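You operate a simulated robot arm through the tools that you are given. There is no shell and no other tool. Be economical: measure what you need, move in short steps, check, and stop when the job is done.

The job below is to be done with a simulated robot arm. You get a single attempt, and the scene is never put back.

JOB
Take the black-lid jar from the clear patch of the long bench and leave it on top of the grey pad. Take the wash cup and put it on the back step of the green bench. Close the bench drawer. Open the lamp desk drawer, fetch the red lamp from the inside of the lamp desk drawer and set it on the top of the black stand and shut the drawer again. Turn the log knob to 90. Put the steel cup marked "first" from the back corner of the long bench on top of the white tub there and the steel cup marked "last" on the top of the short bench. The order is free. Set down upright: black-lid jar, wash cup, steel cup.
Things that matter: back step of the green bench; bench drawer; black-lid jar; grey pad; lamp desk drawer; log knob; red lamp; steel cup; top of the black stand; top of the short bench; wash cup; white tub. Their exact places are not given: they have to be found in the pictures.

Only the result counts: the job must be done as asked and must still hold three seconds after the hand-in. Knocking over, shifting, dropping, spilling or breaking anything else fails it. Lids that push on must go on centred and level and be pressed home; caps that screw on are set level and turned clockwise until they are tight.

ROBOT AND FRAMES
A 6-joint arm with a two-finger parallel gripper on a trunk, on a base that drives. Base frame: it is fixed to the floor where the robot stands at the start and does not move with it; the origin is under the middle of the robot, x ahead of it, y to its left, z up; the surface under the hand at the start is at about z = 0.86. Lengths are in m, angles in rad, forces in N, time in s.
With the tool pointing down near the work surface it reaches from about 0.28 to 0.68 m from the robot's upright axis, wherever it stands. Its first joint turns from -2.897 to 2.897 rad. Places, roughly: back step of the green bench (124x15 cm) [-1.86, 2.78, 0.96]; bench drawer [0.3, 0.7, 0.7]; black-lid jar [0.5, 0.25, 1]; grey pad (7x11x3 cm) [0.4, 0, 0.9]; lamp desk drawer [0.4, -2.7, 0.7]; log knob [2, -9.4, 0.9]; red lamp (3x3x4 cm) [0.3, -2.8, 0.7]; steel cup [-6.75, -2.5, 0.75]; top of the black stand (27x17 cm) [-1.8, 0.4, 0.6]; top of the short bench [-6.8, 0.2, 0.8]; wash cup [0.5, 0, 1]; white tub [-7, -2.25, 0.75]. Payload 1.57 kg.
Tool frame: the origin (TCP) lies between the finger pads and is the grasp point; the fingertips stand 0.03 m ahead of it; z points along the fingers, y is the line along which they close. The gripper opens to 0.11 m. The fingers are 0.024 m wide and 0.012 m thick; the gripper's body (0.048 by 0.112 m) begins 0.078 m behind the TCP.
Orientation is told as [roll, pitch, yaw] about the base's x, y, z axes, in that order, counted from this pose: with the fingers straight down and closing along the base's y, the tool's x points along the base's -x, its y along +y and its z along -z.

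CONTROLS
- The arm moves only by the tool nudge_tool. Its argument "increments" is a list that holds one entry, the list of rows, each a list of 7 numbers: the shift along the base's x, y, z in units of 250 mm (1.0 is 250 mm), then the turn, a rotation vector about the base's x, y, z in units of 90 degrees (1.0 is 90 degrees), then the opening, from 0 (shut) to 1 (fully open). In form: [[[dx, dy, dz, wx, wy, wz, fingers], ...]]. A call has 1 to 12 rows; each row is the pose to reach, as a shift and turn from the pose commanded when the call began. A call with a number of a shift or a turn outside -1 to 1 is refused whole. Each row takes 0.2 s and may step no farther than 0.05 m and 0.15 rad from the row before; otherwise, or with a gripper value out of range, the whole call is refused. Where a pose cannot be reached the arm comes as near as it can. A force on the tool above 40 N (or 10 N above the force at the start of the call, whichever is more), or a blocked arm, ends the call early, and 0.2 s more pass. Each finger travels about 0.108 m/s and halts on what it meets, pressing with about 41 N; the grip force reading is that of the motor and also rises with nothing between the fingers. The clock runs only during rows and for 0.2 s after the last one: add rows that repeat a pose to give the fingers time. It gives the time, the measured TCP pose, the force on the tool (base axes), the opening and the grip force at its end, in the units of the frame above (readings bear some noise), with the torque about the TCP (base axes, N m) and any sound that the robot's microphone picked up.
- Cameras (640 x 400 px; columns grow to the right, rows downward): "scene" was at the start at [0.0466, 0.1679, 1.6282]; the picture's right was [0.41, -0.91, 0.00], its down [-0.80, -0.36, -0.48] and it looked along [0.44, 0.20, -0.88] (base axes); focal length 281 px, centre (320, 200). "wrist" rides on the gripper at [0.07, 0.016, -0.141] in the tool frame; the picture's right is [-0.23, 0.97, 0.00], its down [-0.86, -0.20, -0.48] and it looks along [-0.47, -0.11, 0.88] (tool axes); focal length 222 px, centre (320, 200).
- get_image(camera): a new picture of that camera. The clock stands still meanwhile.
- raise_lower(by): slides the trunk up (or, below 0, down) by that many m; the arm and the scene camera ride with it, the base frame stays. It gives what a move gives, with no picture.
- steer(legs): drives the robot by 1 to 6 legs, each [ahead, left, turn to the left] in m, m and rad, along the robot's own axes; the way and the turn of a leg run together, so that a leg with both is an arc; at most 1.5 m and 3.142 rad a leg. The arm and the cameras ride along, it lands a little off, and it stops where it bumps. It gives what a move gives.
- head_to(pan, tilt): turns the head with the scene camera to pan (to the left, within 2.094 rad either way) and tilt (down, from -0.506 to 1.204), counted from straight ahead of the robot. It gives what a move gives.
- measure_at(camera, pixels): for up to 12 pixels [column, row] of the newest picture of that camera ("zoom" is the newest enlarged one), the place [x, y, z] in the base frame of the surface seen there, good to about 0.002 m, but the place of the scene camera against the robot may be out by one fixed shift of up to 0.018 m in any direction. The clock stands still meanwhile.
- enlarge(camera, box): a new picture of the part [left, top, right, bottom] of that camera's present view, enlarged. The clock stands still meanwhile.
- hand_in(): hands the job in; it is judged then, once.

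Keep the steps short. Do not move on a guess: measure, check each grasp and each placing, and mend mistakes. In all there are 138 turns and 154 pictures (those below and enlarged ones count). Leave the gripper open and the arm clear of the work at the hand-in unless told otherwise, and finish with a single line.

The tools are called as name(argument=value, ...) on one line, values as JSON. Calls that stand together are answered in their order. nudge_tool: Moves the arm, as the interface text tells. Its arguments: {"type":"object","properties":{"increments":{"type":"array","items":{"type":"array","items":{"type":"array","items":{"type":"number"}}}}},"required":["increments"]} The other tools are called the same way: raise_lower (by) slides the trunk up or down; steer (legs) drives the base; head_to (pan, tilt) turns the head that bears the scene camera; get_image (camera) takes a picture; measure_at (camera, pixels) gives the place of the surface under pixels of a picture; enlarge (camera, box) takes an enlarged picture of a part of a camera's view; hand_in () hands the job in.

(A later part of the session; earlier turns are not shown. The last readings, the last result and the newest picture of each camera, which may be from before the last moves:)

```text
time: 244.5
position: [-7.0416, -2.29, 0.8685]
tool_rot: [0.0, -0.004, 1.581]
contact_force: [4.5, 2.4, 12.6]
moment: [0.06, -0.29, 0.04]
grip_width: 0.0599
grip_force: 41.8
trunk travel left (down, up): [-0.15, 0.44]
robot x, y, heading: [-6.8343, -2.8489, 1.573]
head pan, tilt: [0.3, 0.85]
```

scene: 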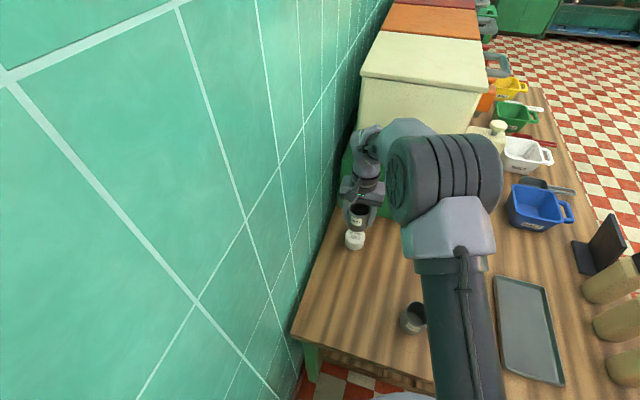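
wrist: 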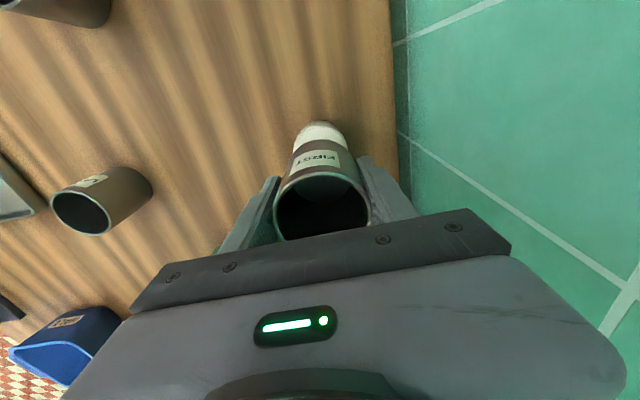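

Contact at 12.6 N. I'll ease off and release slowly.

nudge_tool(increments=[[[0, 0, 0.004, 0, 0, 0, 0.5], [0, 0, 0.004, 0, 0, 0, 0.56], [0, 0, 0.004, 0, 0, 0, 0.62], [0, 0, 0.004, 0, 0, 0, 0.7], [0, 0, 0.004, 0, 0, 0, 0.78], [0, 0, 0.004, 0, 0, 0, 0.78], [0, 0, 0.1, 0, 0, 0, 0.78], [0, 0, 0.28, 0, 0, 0, 0.78], [0, 0, 0.46, 0, 0, 0, 0.78], [0, 0, 0.6, 0, 0, 0, 0.78]]])

get_image(camera="wrist")

enlarge(camera="scene", box=[310, 180, 410, 270])

```text
time: 246.7
position: [-7.0406, -2.29, 1.0194]
tool_rot: [0.001, -0.001, 1.58]
contact_force: [0.2, -0.2, 1.0]
moment: [-0.01, 0.0, -0.01]
grip_width: 0.0857
grip_force: 0.0
trunk travel left (down, up): [-0.15, 0.44]
robot x, y, heading: [-6.8323, -2.8494, 1.576]
head pan, tilt: [0.3, 0.85]
```

```text
57 pictures are left
```

wrist: 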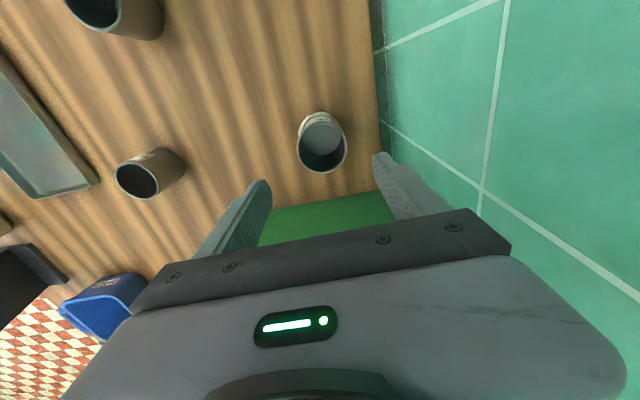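

```text
4.44 times, centred on (360, 225) of scene
```

zoom: 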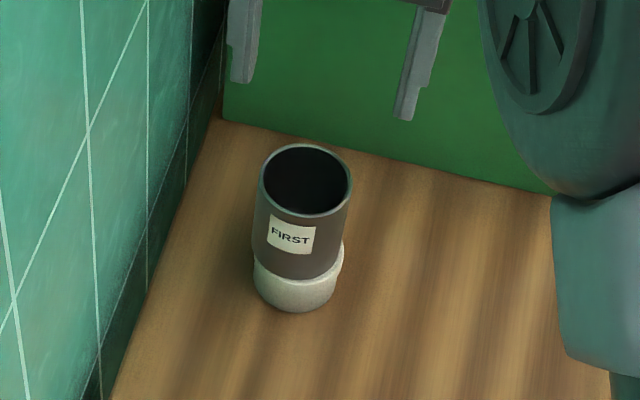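

The FIRST cup stands on the tub. Now for LAST: I'll move right at height and look.

nudge_tool(increments=[[[0, -0.1, 0.1, 0, 0, 0, 0.9], [0.1, -0.2, 0.2, 0, 0, 0, 0.9], [0.25, -0.28, 0.3, 0, 0, 0, 0.9], [0.42, -0.28, 0.3, 0, 0, 0, 0.9], [0.6, -0.28, 0.3, 0, 0, 0, 0.9], [0.78, -0.28, 0.3, 0, 0, 0, 0.9], [0.96, -0.28, 0.3, 0, 0, 0, 0.9], [0.98, -0.28, 0.3, 0, 0, 0, 0.9]]])

get_image(camera="wrist")

enlarge(camera="wrist", box=[260, 120, 400, 220])

```text
time: 248.5
position: [-6.7972, -2.3602, 1.094]
tool_rot: [0.0, -0.003, 1.58]
contact_force: [-0.1, 0.3, 0.6]
moment: [0.02, -0.01, 0.0]
grip_width: 0.099
grip_force: 0.0
trunk travel left (down, up): [-0.15, 0.44]
robot x, y, heading: [-6.8302, -2.8491, 1.575]
head pan, tilt: [0.3, 0.85]
```

```text
55 pictures are left
```

wrist: 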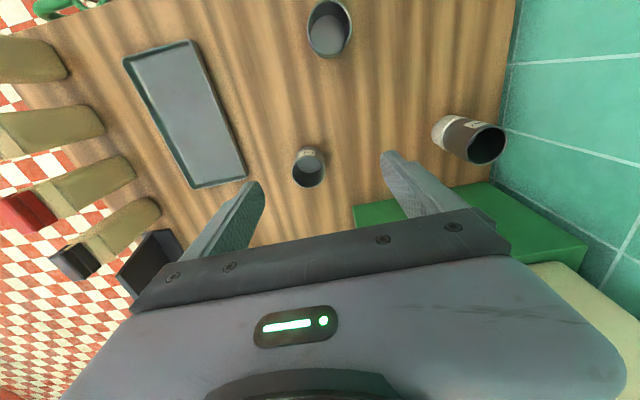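

```text
4.00 times, centred on (330, 170) of wrist
```

zoom: 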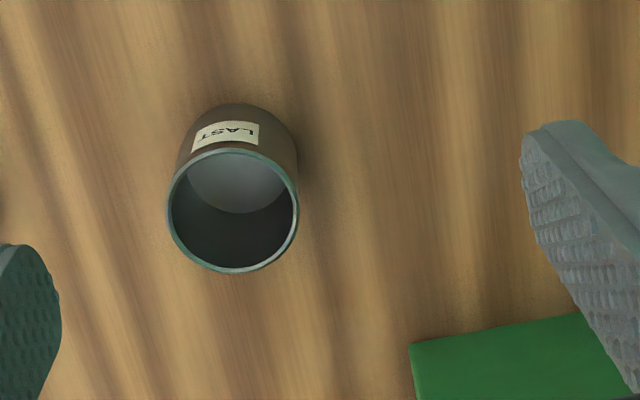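

measure_at(camera="zoom", pixels=[[169, 210], [296, 212], [234, 151], [234, 270], [180, 180], [287, 182]])

measure_at(camera="wrist", pixels=[[487, 125], [475, 142], [487, 161], [504, 142], [355, 210], [365, 222]])

```text
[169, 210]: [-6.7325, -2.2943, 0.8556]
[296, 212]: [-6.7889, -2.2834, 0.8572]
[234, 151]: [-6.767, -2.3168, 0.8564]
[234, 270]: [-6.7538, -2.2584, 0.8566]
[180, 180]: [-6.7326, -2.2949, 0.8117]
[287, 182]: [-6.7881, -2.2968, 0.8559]
```

```text
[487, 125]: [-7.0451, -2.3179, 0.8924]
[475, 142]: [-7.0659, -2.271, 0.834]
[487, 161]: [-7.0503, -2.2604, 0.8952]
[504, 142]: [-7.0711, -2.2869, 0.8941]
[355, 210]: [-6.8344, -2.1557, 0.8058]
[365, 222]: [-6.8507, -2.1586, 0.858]
```

LAST's rim centre is (-6.761,-2.288), top 0.8565. I'll move over it, lower to 0.826 and grip.

nudge_tool(increments=[[[0.07, 0.14, -0.08, 0, 0, 0, 0.9], [0.143, 0.288, -0.16, 0, 0, 0, 0.9], [0.143, 0.288, -0.34, 0, 0, 0, 0.9], [0.143, 0.288, -0.52, 0, 0, 0, 0.9], [0.143, 0.288, -0.7, 0, 0, 0, 0.9], [0.143, 0.288, -0.736, 0, 0, 0, 0.9], [0.143, 0.288, -0.736, 0, 0, 0, 0.9]]])

get_image(camera="wrist")

```text
time: 250.1
position: [-6.7613, -2.2884, 0.9106]
tool_rot: [-0.001, -0.002, 1.581]
contact_force: [-0.9, 0.4, 0.4]
moment: [-0.02, 0.0, 0.0]
grip_width: 0.0989
grip_force: 0.0
trunk travel left (down, up): [-0.15, 0.44]
robot x, y, heading: [-6.8309, -2.848, 1.572]
head pan, tilt: [0.3, 0.85]
```

```text
53 pictures are left
```

wrist: 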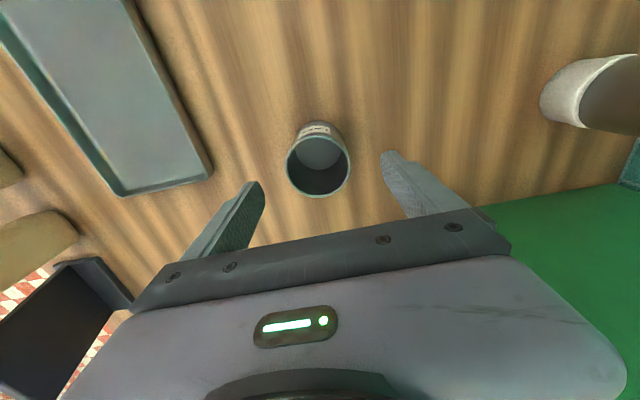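

nudge_tool(increments=[[[0.004, 0, -0.12, 0, 0, 0, 0.9], [0.004, 0, -0.24, 0, 0, 0, 0.9], [0.004, 0, -0.338, 0, 0, 0, 0.9], [0.004, 0, -0.338, 0, 0, 0, 0.7], [0.004, 0, -0.338, 0, 0, 0, 0.6], [0.004, 0, -0.338, 0, 0, 0, 0.5], [0.004, 0, -0.338, 0, 0, 0, 0.4], [0.004, 0, -0.338, 0, 0, 0, 0.4], [0.004, 0, -0.338, 0, 0, 0, 0.4], [0.004, 0, -0.25, 0, 0, 0, 0.4], [0.004, 0, -0.1, 0, 0, 0, 0.4], [0.004, 0, 0.06, 0, 0, 0, 0.4]]])

get_image(camera="wrist")

```text
time: 252.7
position: [-6.7602, -2.2881, 0.9267]
tool_rot: [0.0, -0.001, 1.581]
contact_force: [-0.2, 0.6, -1.2]
moment: [-0.02, -0.02, -0.02]
grip_width: 0.0601
grip_force: 40.8
trunk travel left (down, up): [-0.15, 0.44]
robot x, y, heading: [-6.8284, -2.8518, 1.571]
head pan, tilt: [0.3, 0.85]
```

```text
52 pictures are left
```

wrist: 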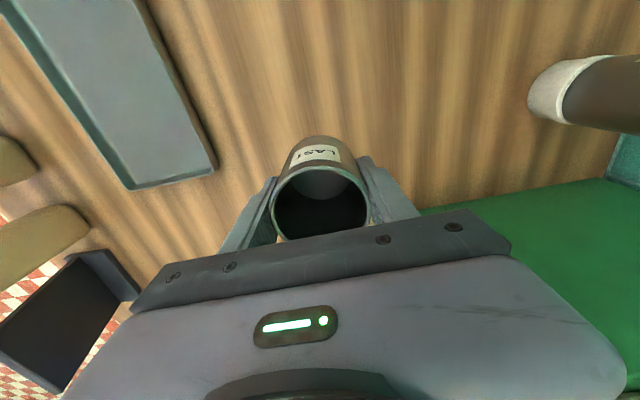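

LAST is held. I'll lift higher, pull the arm in, and back out.

nudge_tool(increments=[[[0, 0, 0.15, 0, 0, 0, 0.4], [0, 0, 0.3, 0, 0, 0, 0.4], [0, -0.05, 0.45, 0, 0, 0, 0.4], [0, -0.15, 0.6, 0, 0, 0, 0.4], [-0.05, -0.3, 0.68, 0, 0, 0, 0.4], [-0.15, -0.45, 0.68, 0, 0, 0, 0.4], [-0.25, -0.58, 0.68, 0, 0, 0, 0.4], [-0.27, -0.6, 0.68, 0, 0, 0, 0.4]]])

steer(legs=[[-0.6, 0, 0], [0, -1.4, 0], [0, 0, 1.57], [0, -1.5, 0], [0, -1.5, 0]])

head_to(pan=-0.3, tilt=0.5)

get_image(camera="scene")

```text
time: 254.5
position: [-6.8255, -2.4368, 1.0946]
tool_rot: [-0.001, 0.0, 1.582]
contact_force: [-0.2, 0.2, -1.6]
moment: [0.0, -0.01, 0.05]
grip_width: 0.06
grip_force: 41.0
trunk travel left (down, up): [-0.15, 0.44]
robot x, y, heading: [-6.8327, -2.8464, 1.574]
head pan, tilt: [0.3, 0.85]
```

```text
time: 282.3
position: [-5.7119, -0.4786, 1.0945]
tool_rot: [0.001, -0.003, 3.107]
contact_force: [0.9, 0.3, -0.9]
moment: [0.0, -0.02, -0.01]
grip_width: 0.0601
grip_force: 40.7
trunk travel left (down, up): [-0.15, 0.44]
robot x, y, heading: [-5.2957, -0.5029, 3.099]
head pan, tilt: [0.3, 0.85]
```

```text
time: 283.3
position: [-5.7115, -0.4772, 1.0951]
tool_rot: [0.0, -0.003, 3.106]
contact_force: [-0.2, 0.0, -1.3]
moment: [-0.01, 0.01, 0.02]
grip_width: 0.0599
grip_force: 41.3
trunk travel left (down, up): [-0.15, 0.44]
robot x, y, heading: [-5.2995, -0.5036, 3.095]
head pan, tilt: [-0.3, 0.499]
```

```text
51 pictures are left
```

scene: 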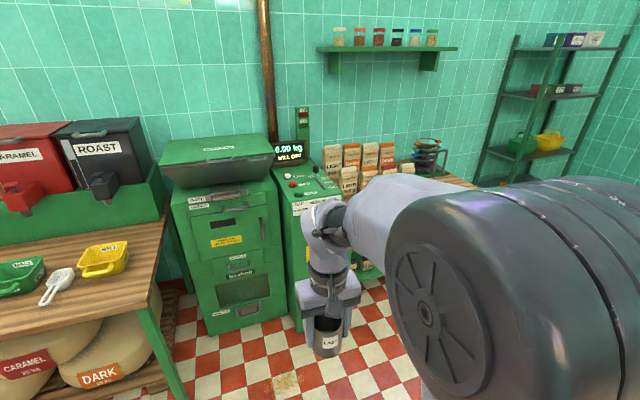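

steer(legs=[[0.25, -1.3, 0.046]])

head_to(pan=0.35, tilt=0.55)

get_image(camera="scene")

get_image(camera="wrist")

```text
time: 289.8
position: [-5.9181, 0.8002, 1.0934]
tool_rot: [0.001, -0.003, 3.12]
contact_force: [-0.3, 0.4, -3.0]
moment: [-0.02, 0.0, -0.02]
grip_width: 0.0598
grip_force: 41.0
trunk travel left (down, up): [-0.15, 0.44]
robot x, y, heading: [-5.504, 0.7807, 3.116]
head pan, tilt: [-0.3, 0.499]
```

```text
time: 290.8
position: [-5.9176, 0.8009, 1.0932]
tool_rot: [0.001, 0.0, 3.121]
contact_force: [0.2, -0.1, -0.1]
moment: [-0.01, 0.06, -0.02]
grip_width: 0.0598
grip_force: 40.9
trunk travel left (down, up): [-0.15, 0.44]
robot x, y, heading: [-5.5056, 0.7815, 3.115]
head pan, tilt: [0.351, 0.55]
```

```text
50 pictures are left
```

scene: 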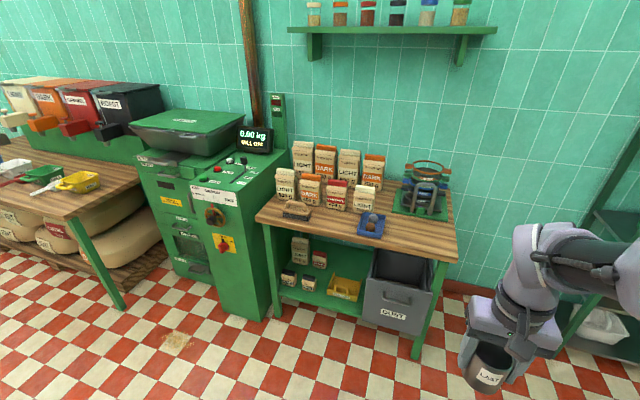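

```text
49 pictures are left
```

wrist: 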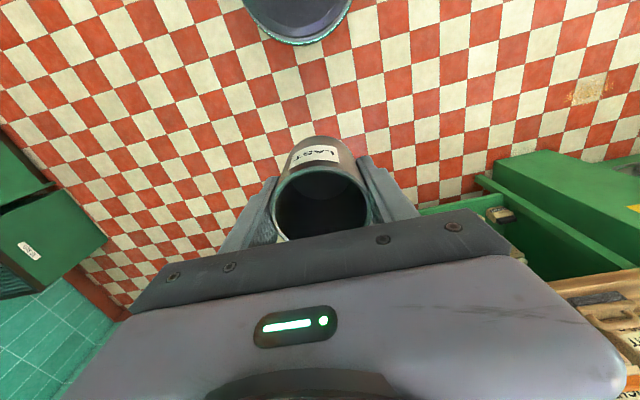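

Free spots on the short bench's front strip: near (330,222) between a brush and a blue tray, and near (415,235). I'll measure.

enlarge(camera="scene", box=[250, 170, 470, 280])

measure_at(camera="scene", pixels=[[330, 225], [330, 238], [280, 225], [310, 218], [358, 232], [383, 235], [415, 235], [415, 255], [450, 245], [405, 215], [440, 215], [420, 222]])

```text
2.91 times, centred on (360, 225) of scene
```

zoom: 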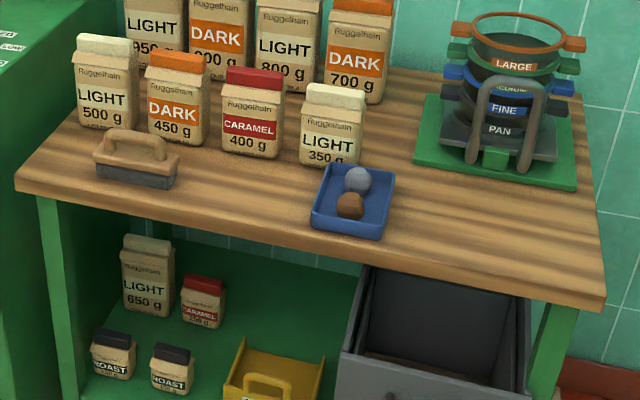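

```text
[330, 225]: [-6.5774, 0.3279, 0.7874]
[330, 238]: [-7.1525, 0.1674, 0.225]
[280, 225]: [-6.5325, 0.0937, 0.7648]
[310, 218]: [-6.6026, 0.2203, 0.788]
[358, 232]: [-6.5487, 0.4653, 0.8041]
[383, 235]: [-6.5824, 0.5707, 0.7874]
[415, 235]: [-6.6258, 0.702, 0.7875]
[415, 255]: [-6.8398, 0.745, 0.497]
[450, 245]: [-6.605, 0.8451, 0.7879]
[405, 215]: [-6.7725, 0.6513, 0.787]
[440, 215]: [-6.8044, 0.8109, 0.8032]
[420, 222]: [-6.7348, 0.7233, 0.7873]
```

A clear patch lies at about (-6.65,0.70), z≈0.80. I'll drive 0.6 m ahead.

steer(legs=[[0.6, 0, 0.02]])

head_to(pan=0.2, tilt=0.9)

get_image(camera="wrist")

get_image(camera="scene")

```text
time: 294.2
position: [-6.5052, 0.8009, 1.0929]
tool_rot: [-0.001, -0.002, -3.139]
contact_force: [-1.7, -0.3, -1.0]
moment: [-0.02, -0.02, 0.01]
grip_width: 0.0598
grip_force: 41.2
trunk travel left (down, up): [-0.15, 0.44]
robot x, y, heading: [-6.0925, 0.7909, 3.14]
head pan, tilt: [0.351, 0.55]
```

```text
time: 295.0
position: [-6.5045, 0.8006, 1.0933]
tool_rot: [0.001, 0.0, -3.139]
contact_force: [0.5, 0.1, -0.7]
moment: [-0.02, 0.0, -0.03]
grip_width: 0.0597
grip_force: 40.9
trunk travel left (down, up): [-0.15, 0.44]
robot x, y, heading: [-6.0977, 0.7858, 3.141]
head pan, tilt: [0.201, 0.901]
```

```text
47 pictures are left
```

wrist: 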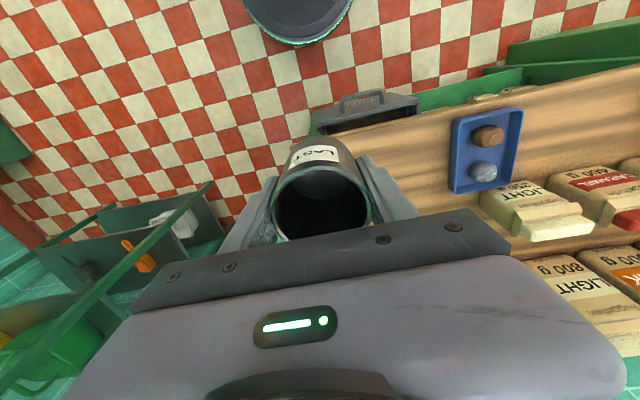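

```text
46 pictures are left
```

scene: 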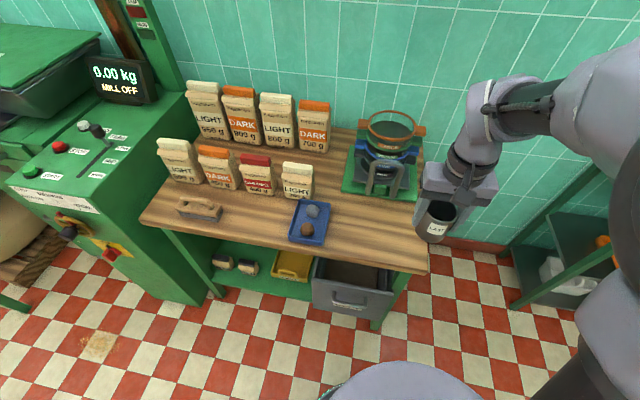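

measure_at(camera="wrist", pixels=[[405, 150], [430, 130], [425, 170], [452, 190], [455, 125], [420, 190], [390, 140]])

measure_at(camera="scene", pixels=[[370, 225], [380, 210], [327, 240], [425, 258], [345, 188], [415, 198], [375, 255]])

```text
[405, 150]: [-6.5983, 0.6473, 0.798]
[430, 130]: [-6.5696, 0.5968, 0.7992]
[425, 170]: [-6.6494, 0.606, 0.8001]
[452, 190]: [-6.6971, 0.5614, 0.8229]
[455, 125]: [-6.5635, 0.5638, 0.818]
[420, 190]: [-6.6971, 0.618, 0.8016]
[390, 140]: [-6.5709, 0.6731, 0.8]
```

```text
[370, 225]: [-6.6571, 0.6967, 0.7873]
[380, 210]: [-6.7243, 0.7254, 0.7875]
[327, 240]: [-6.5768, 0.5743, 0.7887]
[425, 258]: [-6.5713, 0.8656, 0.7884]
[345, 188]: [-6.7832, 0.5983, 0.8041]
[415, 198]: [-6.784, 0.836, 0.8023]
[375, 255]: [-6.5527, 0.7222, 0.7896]
```

Bench top at 0.800. I'll carry the cup to (-6.66,0.71), then down to just above contact.

nudge_tool(increments=[[[-0.15, -0.09, 0, 0, 0, 0, 0.4], [-0.3, -0.18, 0, 0, 0, 0, 0.4], [-0.45, -0.27, 0, 0, 0, 0, 0.4], [-0.62, -0.36, 0, 0, 0, 0, 0.4], [-0.62, -0.36, -0.19, 0, 0, 0, 0.4], [-0.62, -0.36, -0.38, 0, 0, 0, 0.4], [-0.62, -0.36, -0.57, 0, 0, 0, 0.4], [-0.62, -0.36, -0.76, 0, 0, 0, 0.4], [-0.62, -0.36, -0.91, 0, 0, 0, 0.4], [-0.62, -0.36, -0.965, 0, 0, 0, 0.4], [-0.62, -0.36, -0.965, 0, 0, 0, 0.4]]])

get_image(camera="scene")

nudge_tool(increments=[[[0, 0, -0.008, 0, 0, 0, 0.4], [0, 0, -0.016, 0, 0, 0, 0.4], [0, 0, -0.016, 0, 0, 0, 0.4]]])

```text
time: 297.4
position: [-6.6591, 0.7085, 0.8528]
tool_rot: [-0.001, -0.003, -3.137]
contact_force: [0.1, 0.3, 0.0]
moment: [0.01, -0.01, 0.01]
grip_width: 0.0598
grip_force: 40.8
trunk travel left (down, up): [-0.15, 0.44]
robot x, y, heading: [-6.09, 0.7895, 3.137]
head pan, tilt: [0.201, 0.901]
```

```text
45 pictures are left
```

scene: 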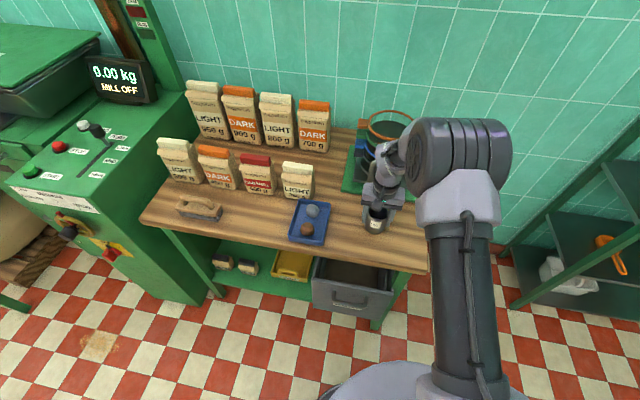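

```text
time: 298.2
position: [-6.66, 0.7091, 0.8493]
tool_rot: [0.0, -0.001, -3.138]
contact_force: [0.3, 0.0, -1.1]
moment: [-0.03, -0.04, 0.01]
grip_width: 0.06
grip_force: 41.5
trunk travel left (down, up): [-0.15, 0.44]
robot x, y, heading: [-6.0975, 0.7912, 3.142]
head pan, tilt: [0.201, 0.901]
```

nudge_tool(increments=[[[0, 0, -0.006, 0, 0, 0, 0.4], [0, 0, -0.012, 0, 0, 0, 0.4], [0, 0, -0.016, 0, 0, 0, 0.4]]])

```text
time: 299.0
position: [-6.66, 0.709, 0.8466]
tool_rot: [0.0, -0.008, -3.137]
contact_force: [-0.8, -3.6, 22.7]
moment: [-0.08, -0.26, -0.02]
grip_width: 0.06
grip_force: 41.1
trunk travel left (down, up): [-0.15, 0.44]
robot x, y, heading: [-6.0978, 0.7915, 3.14]
head pan, tilt: [0.201, 0.901]
```

The cup is down (22.7 N). I'll ease off, release and rise.

nudge_tool(increments=[[[0, 0, 0.006, 0, 0, 0, 0.5], [0, 0, 0.006, 0, 0, 0, 0.6], [0, 0, 0.006, 0, 0, 0, 0.8], [0, 0, 0.006, 0, 0, 0, 0.8], [0, 0, 0.1, 0, 0, 0, 0.8], [0, 0, 0.28, 0, 0, 0, 0.8], [0, 0, 0.46, 0, 0, 0, 0.8], [0, 0, 0.64, 0, 0, 0, 0.8], [0.1, 0, 0.8, 0, 0, 0, 0.6], [0.25, 0.05, 0.9, 0, 0, 0, 0.3], [0.4, 0.1, 0.9, 0, 0, 0, 0], [0.58, 0.15, 0.9, 0, 0, 0, 0]]])

get_image(camera="scene")

```text
time: 301.6
position: [-6.5113, 0.7483, 1.0744]
tool_rot: [0.0, -0.003, -3.136]
contact_force: [1.1, -1.0, 0.4]
moment: [0.02, 0.05, 0.01]
grip_width: 0.0001
grip_force: 21.6
trunk travel left (down, up): [-0.15, 0.44]
robot x, y, heading: [-6.0917, 0.7921, 3.137]
head pan, tilt: [0.201, 0.901]
```

```text
44 pictures are left
```

scene: 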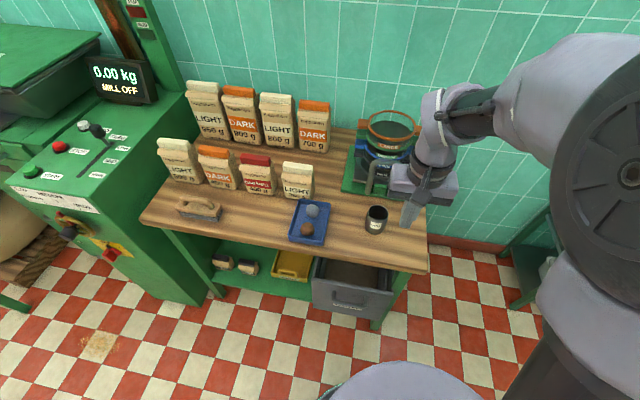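

LAST stands on the short bench. Now back to the lamp desk: I'll back off, turn to +x and drive along y≈1.15.

steer(legs=[[-0.5, 0, 0], [0, 0, -3.137], [0, 0.4, 0], [1.5, 0, 0], [1.0, 0, 0]])

```text
time: 326.1
position: [-2.6284, 0.9298, 1.0726]
tool_rot: [-0.001, -0.002, -0.132]
contact_force: [0.9, -0.1, -0.4]
moment: [0.05, 0.01, -0.01]
grip_width: 0.0
grip_force: 21.1
trunk travel left (down, up): [-0.15, 0.44]
robot x, y, heading: [-3.0483, 0.9455, -0.132]
head pan, tilt: [0.201, 0.901]
```

I drifted to y 0.945 with heading -0.13. I'll correct first, then pass north of the cones.

steer(legs=[[0, 0, 0.132], [0, 0.4, 0], [1.4, 0, 0], [0.85, 0, 0]])

```text
time: 339.6
position: [-0.4383, 1.3862, 1.0726]
tool_rot: [0.001, -0.002, -0.014]
contact_force: [0.1, 0.0, -0.5]
moment: [0.01, 0.01, -0.01]
grip_width: 0.0002
grip_force: 21.1
trunk travel left (down, up): [-0.15, 0.44]
robot x, y, heading: [-0.8584, 1.3466, -0.02]
head pan, tilt: [0.201, 0.901]
```

Now strafe south to the lamp desk.

steer(legs=[[0.1, -1.4, 0.02], [0, -1.4, 0], [0, -1.15, 0]])

head_to(pan=0.2, tilt=0.85)

get_image(camera="scene")

```text
time: 358.6
position: [-0.3132, -2.5457, 1.0721]
tool_rot: [-0.001, -0.003, 0.016]
contact_force: [0.5, 0.0, 0.4]
moment: [0.04, 0.05, 0.0]
grip_width: 0.0001
grip_force: 21.3
trunk travel left (down, up): [-0.15, 0.44]
robot x, y, heading: [-0.7338, -2.5936, 0.006]
head pan, tilt: [0.201, 0.901]
```

```text
time: 359.3
position: [-0.313, -2.5443, 1.0722]
tool_rot: [-0.002, -0.002, 0.017]
contact_force: [0.8, -0.9, -0.8]
moment: [-0.02, -0.04, 0.02]
grip_width: 0.0
grip_force: 21.1
trunk travel left (down, up): [-0.15, 0.44]
robot x, y, heading: [-0.7307, -2.5912, 0.011]
head pan, tilt: [0.201, 0.85]
```

```text
43 pictures are left
```

scene: 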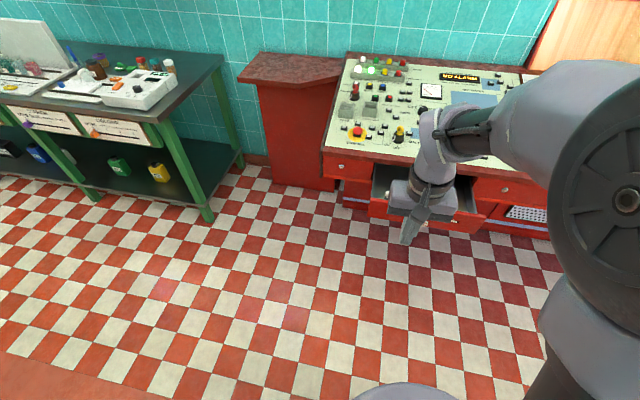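

The drawer is still open, its panel at x≈0.015 and the knob at y -2.672. I'll lower the trunk, tilt the closed fingers 26° forward, bring them to z≈0.77, y≈-2.72 (beside the knob), then drive closer.

raise_lower(by=-0.1)

nudge_tool(increments=[[[0, -0.1, -0.12, 0, -0.07, 0, 0], [0, -0.2, -0.24, 0, -0.14, 0, 0], [0, -0.32, -0.36, 0, -0.21, 0, 0], [0, -0.44, -0.48, 0, -0.287, 0, 0], [0, -0.56, -0.6, 0, -0.287, 0, 0], [0, -0.7, -0.72, 0, -0.287, 0, 0], [0, -0.7, -0.81, 0, -0.287, 0, 0], [0, -0.7, -0.81, 0, -0.287, 0, 0]]])

steer(legs=[[0.24, 0, 0]])

get_image(camera="scene")

get_image(camera="wrist")

```text
time: 360.6
position: [-0.3146, -2.5442, 0.9735]
tool_rot: [0.0, -0.002, 0.017]
contact_force: [-0.3, 0.0, -0.1]
moment: [0.01, 0.01, 0.03]
grip_width: 0.0
grip_force: 21.4
trunk travel left (down, up): [-0.05, 0.54]
robot x, y, heading: [-0.7328, -2.589, 0.013]
head pan, tilt: [0.201, 0.85]
```

```text
time: 362.4
position: [-0.3048, -2.7256, 0.7794]
tool_rot: [0.004, -0.446, 0.016]
contact_force: [-0.1, 0.3, 0.2]
moment: [0.0, 0.0, 0.0]
grip_width: 0.0
grip_force: 21.4
out of reach, approached as far as the arm can: row 4, 5, 6, 7, 8
trunk travel left (down, up): [-0.05, 0.54]
robot x, y, heading: [-0.7344, -2.5895, 0.013]
head pan, tilt: [0.201, 0.85]
```

```text
time: 364.1
position: [-0.0672, -2.7208, 0.7784]
tool_rot: [0.003, -0.444, 0.02]
contact_force: [-0.1, 0.3, 0.0]
moment: [-0.01, 0.0, -0.01]
grip_width: 0.0
grip_force: 21.5
trunk travel left (down, up): [-0.05, 0.54]
robot x, y, heading: [-0.5001, -2.5918, 0.016]
head pan, tilt: [0.201, 0.85]
```

```text
42 pictures are left
```

scene: 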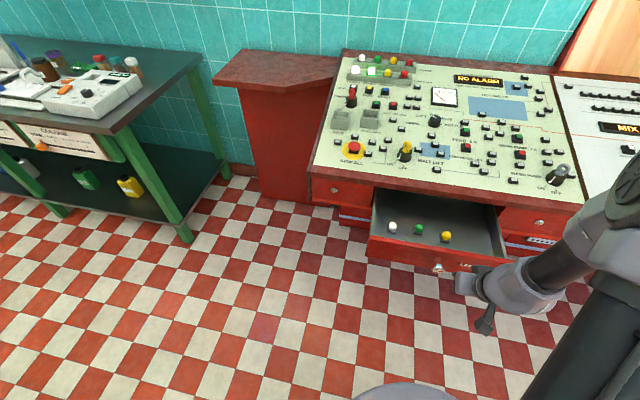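

```text
41 pictures are left
```

wrist: 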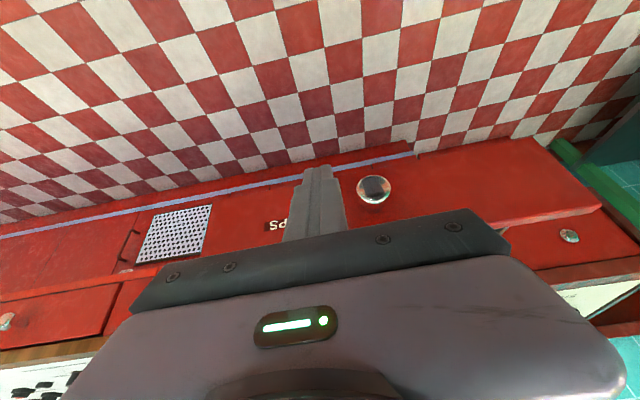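

The fingers are in front of the panel beside the knob. I'll push in +x.

nudge_tool(increments=[[[0.1, 0, 0, 0, 0, 0, 0], [0.2, 0, 0, 0, 0, 0, 0], [0.28, 0, 0, 0, 0, 0, 0], [0.36, 0, 0, 0, 0, 0, 0], [0.44, 0, 0, 0, 0, 0, 0], [0.52, 0, 0, 0, 0, 0, 0], [0.6, 0, 0, 0, 0, 0, 0], [0.68, 0, 0, 0, 0, 0, 0], [0.76, 0, 0, 0, 0, 0, 0], [0.84, 0, 0, 0, 0, 0, 0], [0.92, 0, 0, 0, 0, 0, 0], [0.96, 0, 0, 0, 0, 0, 0]]])

get_image(camera="scene")

```text
time: 366.8
position: [0.1712, -2.7199, 0.7801]
tool_rot: [0.004, -0.445, 0.021]
contact_force: [-0.5, 0.9, -0.8]
moment: [0.0, 0.06, 0.01]
grip_width: 0.0
grip_force: 21.5
trunk travel left (down, up): [-0.05, 0.54]
robot x, y, heading: [-0.4952, -2.5885, 0.011]
head pan, tilt: [0.201, 0.85]
```

```text
40 pictures are left
```

scene: 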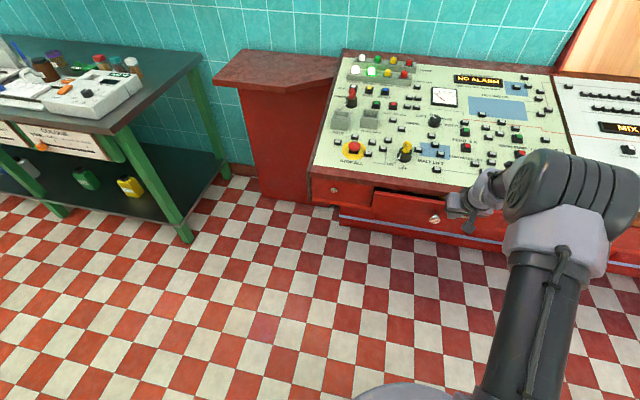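

Nearly shut. I'll push the last couple of centimetres until it stops.

nudge_tool(increments=[[[0.03, 0, 0, 0, 0, 0, 0], [0.06, 0, 0, 0, 0, 0, 0], [0.08, 0, 0, 0, 0, 0, 0], [0.1, 0, 0, 0, 0, 0, 0], [0.12, 0, 0, 0, 0, 0, 0], [0.14, 0, 0, 0, 0, 0, 0]]])

enlarge(camera="scene", box=[320, 160, 520, 270])

```text
time: 368.0
position: [0.196, -2.7189, 0.7779]
tool_rot: [0.006, -0.436, 0.017]
contact_force: [-17.7, 0.7, 8.9]
moment: [-0.06, 0.17, -0.06]
grip_width: 0.0
grip_force: 20.9
trunk travel left (down, up): [-0.05, 0.54]
robot x, y, heading: [-0.4969, -2.5906, 0.017]
head pan, tilt: [0.201, 0.85]
stopped in row 6: the force on the tool passed its limit at 46 N (the readings are from after the stop); the commanded pose is now the measured one
```

```text
3.20 times, centred on (420, 215) of scene
```

zoom: 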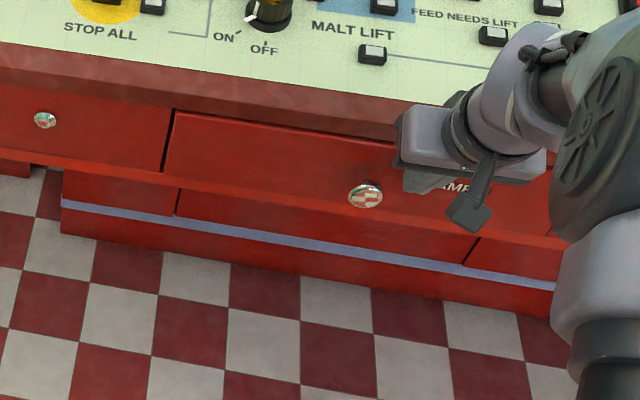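

It looks flush. I'll measure the panel (it was 0.228–0.231 when shut) and withdraw.

measure_at(camera="zoom", pixels=[[200, 150], [250, 160], [320, 150], [250, 185], [366, 197]])

nudge_tool(increments=[[[-0.18, 0, 0.02, 0, 0, 0, 0], [-0.36, 0, 0.1, 0, 0, 0, 0], [-0.5, 0.1, 0.2, 0, 0.07, 0, 0], [-0.62, 0.2, 0.3, 0, 0.14, 0, 0], [-0.74, 0.3, 0.4, 0, 0.21, 0, 0], [-0.86, 0.4, 0.5, 0, 0.28, 0, 0], [-0.96, 0.5, 0.6, 0, 0.28, 0, 0]]])

head_to(pan=-1.2, tilt=0.35)

get_image(camera="scene")

```text
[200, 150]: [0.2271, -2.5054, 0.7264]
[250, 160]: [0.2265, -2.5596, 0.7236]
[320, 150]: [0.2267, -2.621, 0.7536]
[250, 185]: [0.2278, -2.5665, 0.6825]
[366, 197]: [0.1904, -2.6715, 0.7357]
```

```text
time: 369.6
position: [-0.0408, -2.5899, 0.9277]
tool_rot: [0.015, 0.007, 0.017]
contact_force: [-0.5, 0.0, -0.7]
moment: [0.04, -0.02, 0.03]
grip_width: 0.0
grip_force: 21.6
trunk travel left (down, up): [-0.05, 0.54]
robot x, y, heading: [-0.498, -2.5897, 0.015]
head pan, tilt: [0.201, 0.85]
```

```text
time: 371.1
position: [-0.04, -2.5922, 0.9271]
tool_rot: [0.014, 0.005, 0.016]
contact_force: [0.7, 0.6, -0.8]
moment: [0.0, 0.03, -0.02]
grip_width: 0.0
grip_force: 21.5
trunk travel left (down, up): [-0.05, 0.54]
robot x, y, heading: [-0.4983, -2.5894, 0.013]
head pan, tilt: [-1.201, 0.351]
```

```text
38 pictures are left
```

scene: 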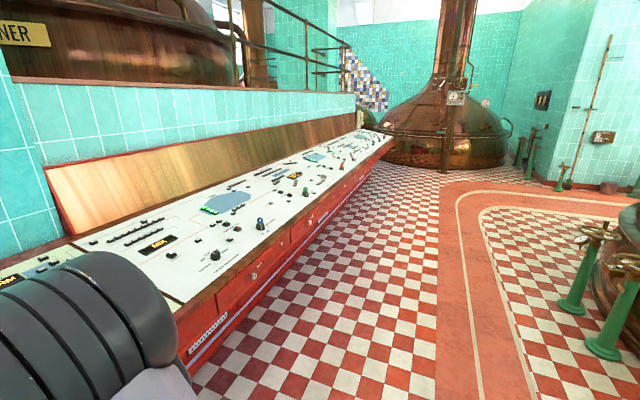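

The drawer is shut (panel 0.227, knob 0.190, as at the start). Now to the log knob near (2,-9.4). I'll back off and strafe down the console line.

steer(legs=[[-0.35, 0, -0.013], [0, -1.5, 0], [0, -1.5, 0], [0, -1.0, 0]])

head_to(pan=-0.8, tilt=0.25)

get_image(camera="scene")

```text
time: 392.1
position: [-0.6047, -6.5957, 0.9276]
tool_rot: [0.016, 0.005, -0.07]
contact_force: [0.1, 0.3, 0.3]
moment: [-0.02, 0.01, 0.04]
grip_width: 0.0
grip_force: 21.5
trunk travel left (down, up): [-0.05, 0.54]
robot x, y, heading: [-1.0586, -6.5591, -0.074]
head pan, tilt: [-1.201, 0.351]
```

```text
time: 393.0
position: [-0.6047, -6.5962, 0.9285]
tool_rot: [0.016, 0.007, -0.069]
contact_force: [0.0, 0.8, -0.5]
moment: [0.01, -0.02, 0.02]
grip_width: 0.0
grip_force: 21.1
trunk travel left (down, up): [-0.05, 0.54]
robot x, y, heading: [-1.059, -6.5521, -0.069]
head pan, tilt: [-0.799, 0.25]
```

```text
37 pictures are left
```

scene: 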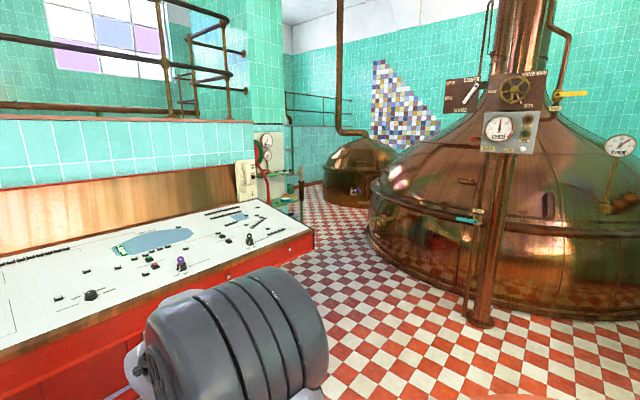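

Past the console's end, near (270,170), there is a gauge panel. I'll zoom and measure there.

enlarge(camera="scene", box=[220, 110, 400, 260])

measure_at(camera="scene", pixels=[[270, 150], [247, 175], [285, 198], [312, 232], [330, 220], [345, 250], [355, 175], [380, 240], [300, 215], [480, 320]])

```text
2.67 times, centred on (310, 185) of scene
```

zoom: 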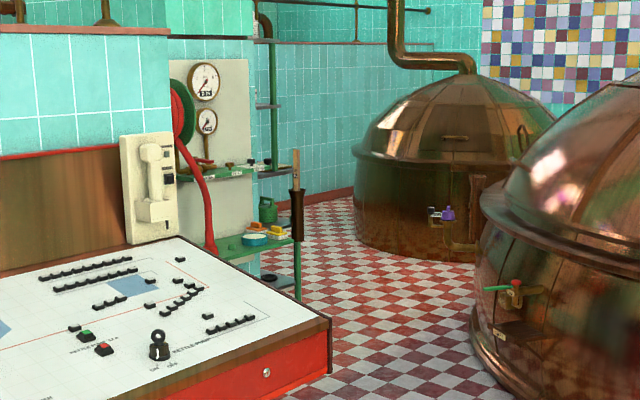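

```text
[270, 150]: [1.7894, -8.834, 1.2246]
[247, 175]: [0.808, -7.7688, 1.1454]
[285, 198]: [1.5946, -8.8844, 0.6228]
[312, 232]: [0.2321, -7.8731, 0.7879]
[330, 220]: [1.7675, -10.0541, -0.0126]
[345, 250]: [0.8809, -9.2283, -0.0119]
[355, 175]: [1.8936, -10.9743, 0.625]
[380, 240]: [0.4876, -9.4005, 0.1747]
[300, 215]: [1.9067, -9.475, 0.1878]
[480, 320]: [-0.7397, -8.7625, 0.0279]
```

The knob must be at the wall station past the shelves near (1.9,-9.47). I'll drive through the gap between console end (0.23,-7.87) and column (-0.74,-8.76), then look.

steer(legs=[[0, 0, -1.06], [1.2, 0, 0], [0.72, 0, 0], [0, 0, 0.7]])

head_to(pan=0.1, tilt=0.35)

get_image(camera="scene")

```text
time: 407.2
position: [0.1795, -8.4949, 0.9291]
tool_rot: [0.015, 0.005, -0.434]
contact_force: [0.5, 0.4, -0.1]
moment: [0.01, 0.01, 0.02]
grip_width: 0.0
grip_force: 21.1
trunk travel left (down, up): [-0.05, 0.54]
robot x, y, heading: [-0.2292, -8.2942, -0.433]
head pan, tilt: [-0.799, 0.25]
```

```text
time: 408.4
position: [0.1789, -8.4955, 0.9268]
tool_rot: [0.016, 0.006, -0.431]
contact_force: [-0.3, 0.2, -0.2]
moment: [0.01, -0.02, 0.0]
grip_width: 0.0
grip_force: 21.6
trunk travel left (down, up): [-0.05, 0.54]
robot x, y, heading: [-0.2337, -8.2945, -0.441]
head pan, tilt: [0.099, 0.351]
```

```text
35 pictures are left
```

scene: 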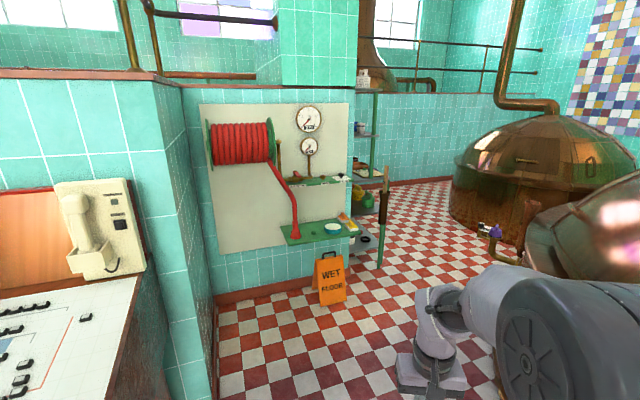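

enlarge(camera="scene", box=[270, 90, 400, 250])

measure_at(camera="scene", pixels=[[310, 180], [335, 178], [320, 235], [332, 295], [345, 300], [378, 262], [370, 140], [250, 285], [420, 300], [365, 195]])

```text
2.50 times, centred on (335, 170) of scene
```

zoom: 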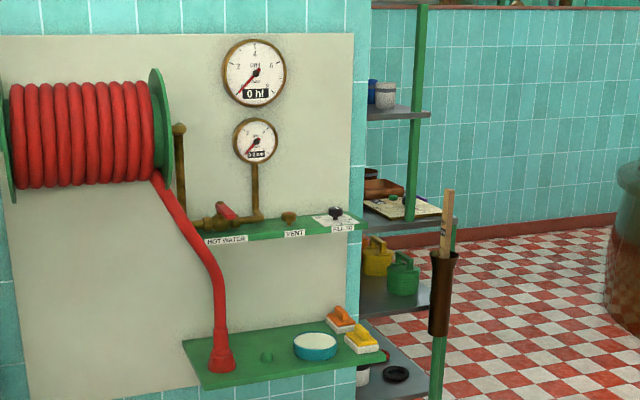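

```text
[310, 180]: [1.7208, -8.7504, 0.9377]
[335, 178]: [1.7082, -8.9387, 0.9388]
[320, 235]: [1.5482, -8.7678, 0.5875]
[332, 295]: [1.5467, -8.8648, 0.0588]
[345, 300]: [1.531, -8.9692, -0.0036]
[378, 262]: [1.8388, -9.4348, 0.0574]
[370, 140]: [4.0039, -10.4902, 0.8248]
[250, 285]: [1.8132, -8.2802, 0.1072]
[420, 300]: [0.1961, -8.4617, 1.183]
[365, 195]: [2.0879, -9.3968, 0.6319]
```

A cream panel with a small knob lies on the shelf at about (2.08,-9.40), matching the given place. I'll drive about 1 m closer and look again; the WET FLOOR sign near (1.54,-8.9) must be avoided.

steer(legs=[[0.95, 0, -0.2]])

head_to(pan=0.15, tilt=0.55)

get_image(camera="scene")

```text
time: 413.4
position: [0.9654, -9.0369, 0.9275]
tool_rot: [0.016, 0.003, -0.604]
contact_force: [0.0, 0.1, 0.1]
moment: [0.01, 0.04, 0.0]
grip_width: 0.0
grip_force: 21.3
trunk travel left (down, up): [-0.05, 0.54]
robot x, y, heading: [0.5912, -8.7671, -0.605]
head pan, tilt: [0.099, 0.351]
```

```text
time: 414.1
position: [0.9665, -9.0384, 0.9279]
tool_rot: [0.015, 0.004, -0.608]
contact_force: [0.9, -0.1, 0.2]
moment: [-0.01, 0.0, -0.02]
grip_width: 0.0
grip_force: 21.5
trunk travel left (down, up): [-0.05, 0.54]
robot x, y, heading: [0.5925, -8.7689, -0.608]
head pan, tilt: [0.15, 0.55]
```

```text
33 pictures are left
```

scene: 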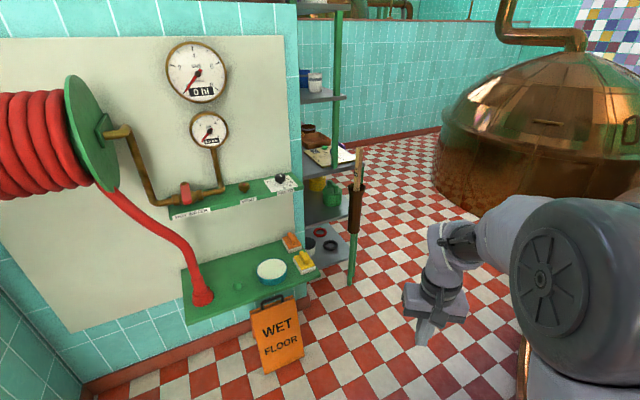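

enlarge(camera="scene", box=[230, 120, 370, 200])

measure_at(camera="zoom", pixels=[[420, 150], [430, 135], [400, 130], [240, 275], [215, 290], [255, 265], [320, 120], [460, 160], [385, 150], [490, 150]])

```text
4.57 times, centred on (300, 160) of scene
```

zoom: 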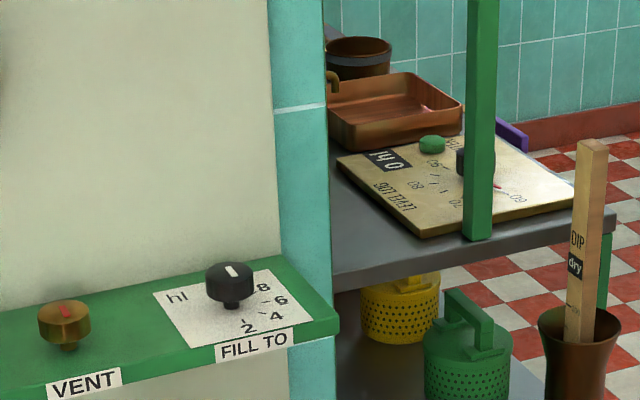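

```text
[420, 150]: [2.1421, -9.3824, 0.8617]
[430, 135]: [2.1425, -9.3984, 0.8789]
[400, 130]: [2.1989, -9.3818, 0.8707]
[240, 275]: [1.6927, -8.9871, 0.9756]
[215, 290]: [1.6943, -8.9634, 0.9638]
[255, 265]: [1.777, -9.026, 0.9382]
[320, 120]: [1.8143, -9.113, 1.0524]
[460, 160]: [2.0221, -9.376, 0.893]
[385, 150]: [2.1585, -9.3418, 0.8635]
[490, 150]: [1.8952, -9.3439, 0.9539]
```

The board reads LEVEL LOG with a dark knob on a scale (60, 70, 80, 90…), partly behind a green post. I'll measure the free floor, shelves and posts around it.

measure_at(camera="scene", pixels=[[438, 198], [470, 212], [525, 340], [350, 285], [358, 165], [325, 97], [340, 97], [345, 160], [340, 230], [335, 110], [400, 200], [300, 98]])

```text
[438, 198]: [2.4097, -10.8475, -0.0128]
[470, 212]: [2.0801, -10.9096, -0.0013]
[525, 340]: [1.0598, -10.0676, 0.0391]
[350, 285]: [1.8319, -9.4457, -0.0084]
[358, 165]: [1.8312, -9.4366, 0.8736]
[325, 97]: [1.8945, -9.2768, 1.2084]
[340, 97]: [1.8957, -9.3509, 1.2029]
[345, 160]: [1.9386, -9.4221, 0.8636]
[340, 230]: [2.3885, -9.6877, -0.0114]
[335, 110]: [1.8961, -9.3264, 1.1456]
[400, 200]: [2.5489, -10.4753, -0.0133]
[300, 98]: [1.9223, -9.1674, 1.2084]
```

The shelf unit faces -y (upper shelf at z 1.2, front y≈-9.35) and the floor south of it is free. I'll drive to about (1.55,-10.05), turn to +y, then sidestep right to x≈2.

steer(legs=[[0, 0, -0.32], [0.8, 0, 0], [0.8, 0, 0], [0, 0, 2.48], [0, -0.4, 0]])

head_to(pan=0.2, tilt=0.7)

get_image(camera="scene")

```text
time: 421.7
position: [1.5865, -10.0701, 0.9305]
tool_rot: [0.006, 0.001, -0.949]
contact_force: [0.2, 1.3, 0.5]
moment: [0.01, -0.01, 0.02]
grip_width: 0.0
grip_force: 21.6
trunk travel left (down, up): [-0.05, 0.54]
robot x, y, heading: [1.3247, -9.7005, -0.949]
head pan, tilt: [0.15, 0.55]
stopped in leg 3: the robot was blocked; the commanded pose is now the measured one
```

```text
time: 422.4
position: [1.5885, -10.0706, 0.9301]
tool_rot: [0.007, 0.002, -0.949]
contact_force: [1.2, 0.4, -0.7]
moment: [0.03, 0.01, 0.02]
grip_width: 0.0
grip_force: 21.8
trunk travel left (down, up): [-0.05, 0.54]
robot x, y, heading: [1.3282, -9.697, -0.952]
head pan, tilt: [0.201, 0.7]
```

```text
31 pictures are left
```

scene: 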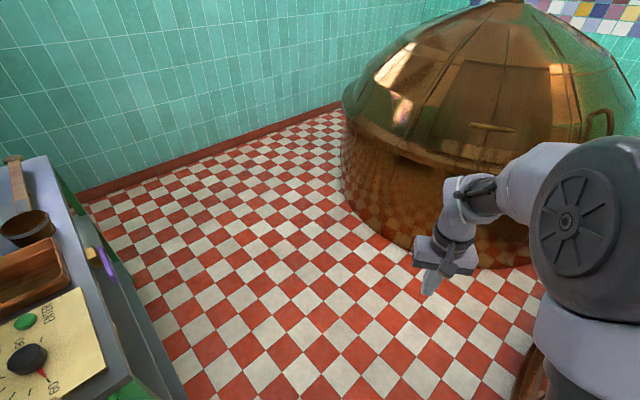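

The base touched the big kettle's foot on the right. I'll sidestep left away from it, go on diagonally, and do the turn in two parts.

steer(legs=[[0, 0.12, 0], [0.4, 0.1, 0], [0, 0, 0.9], [0.18, -0.25, 0], [0, 0, 1.6]])

head_to(pan=0.1, tilt=0.75)

get_image(camera="scene")

```text
time: 433.6
position: [1.9199, -9.6973, 0.9276]
tool_rot: [0.015, 0.006, 1.561]
contact_force: [0.1, 0.5, 0.3]
moment: [-0.01, 0.02, -0.01]
grip_width: 0.0
grip_force: 21.2
trunk travel left (down, up): [-0.05, 0.54]
robot x, y, heading: [1.9062, -10.1525, 1.56]
head pan, tilt: [0.201, 0.7]
```

```text
time: 434.3
position: [1.9201, -9.6986, 0.9274]
tool_rot: [0.013, 0.005, 1.561]
contact_force: [-0.5, 0.4, 0.6]
moment: [0.01, 0.01, 0.01]
grip_width: 0.0
grip_force: 21.2
trunk travel left (down, up): [-0.05, 0.54]
robot x, y, heading: [1.908, -10.1562, 1.556]
head pan, tilt: [0.099, 0.75]
```

```text
30 pictures are left
```

scene: 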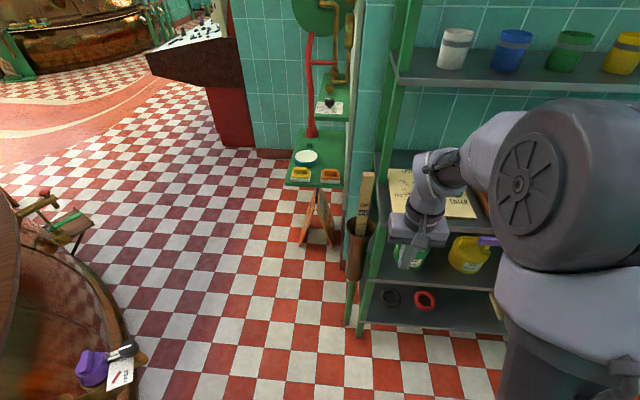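

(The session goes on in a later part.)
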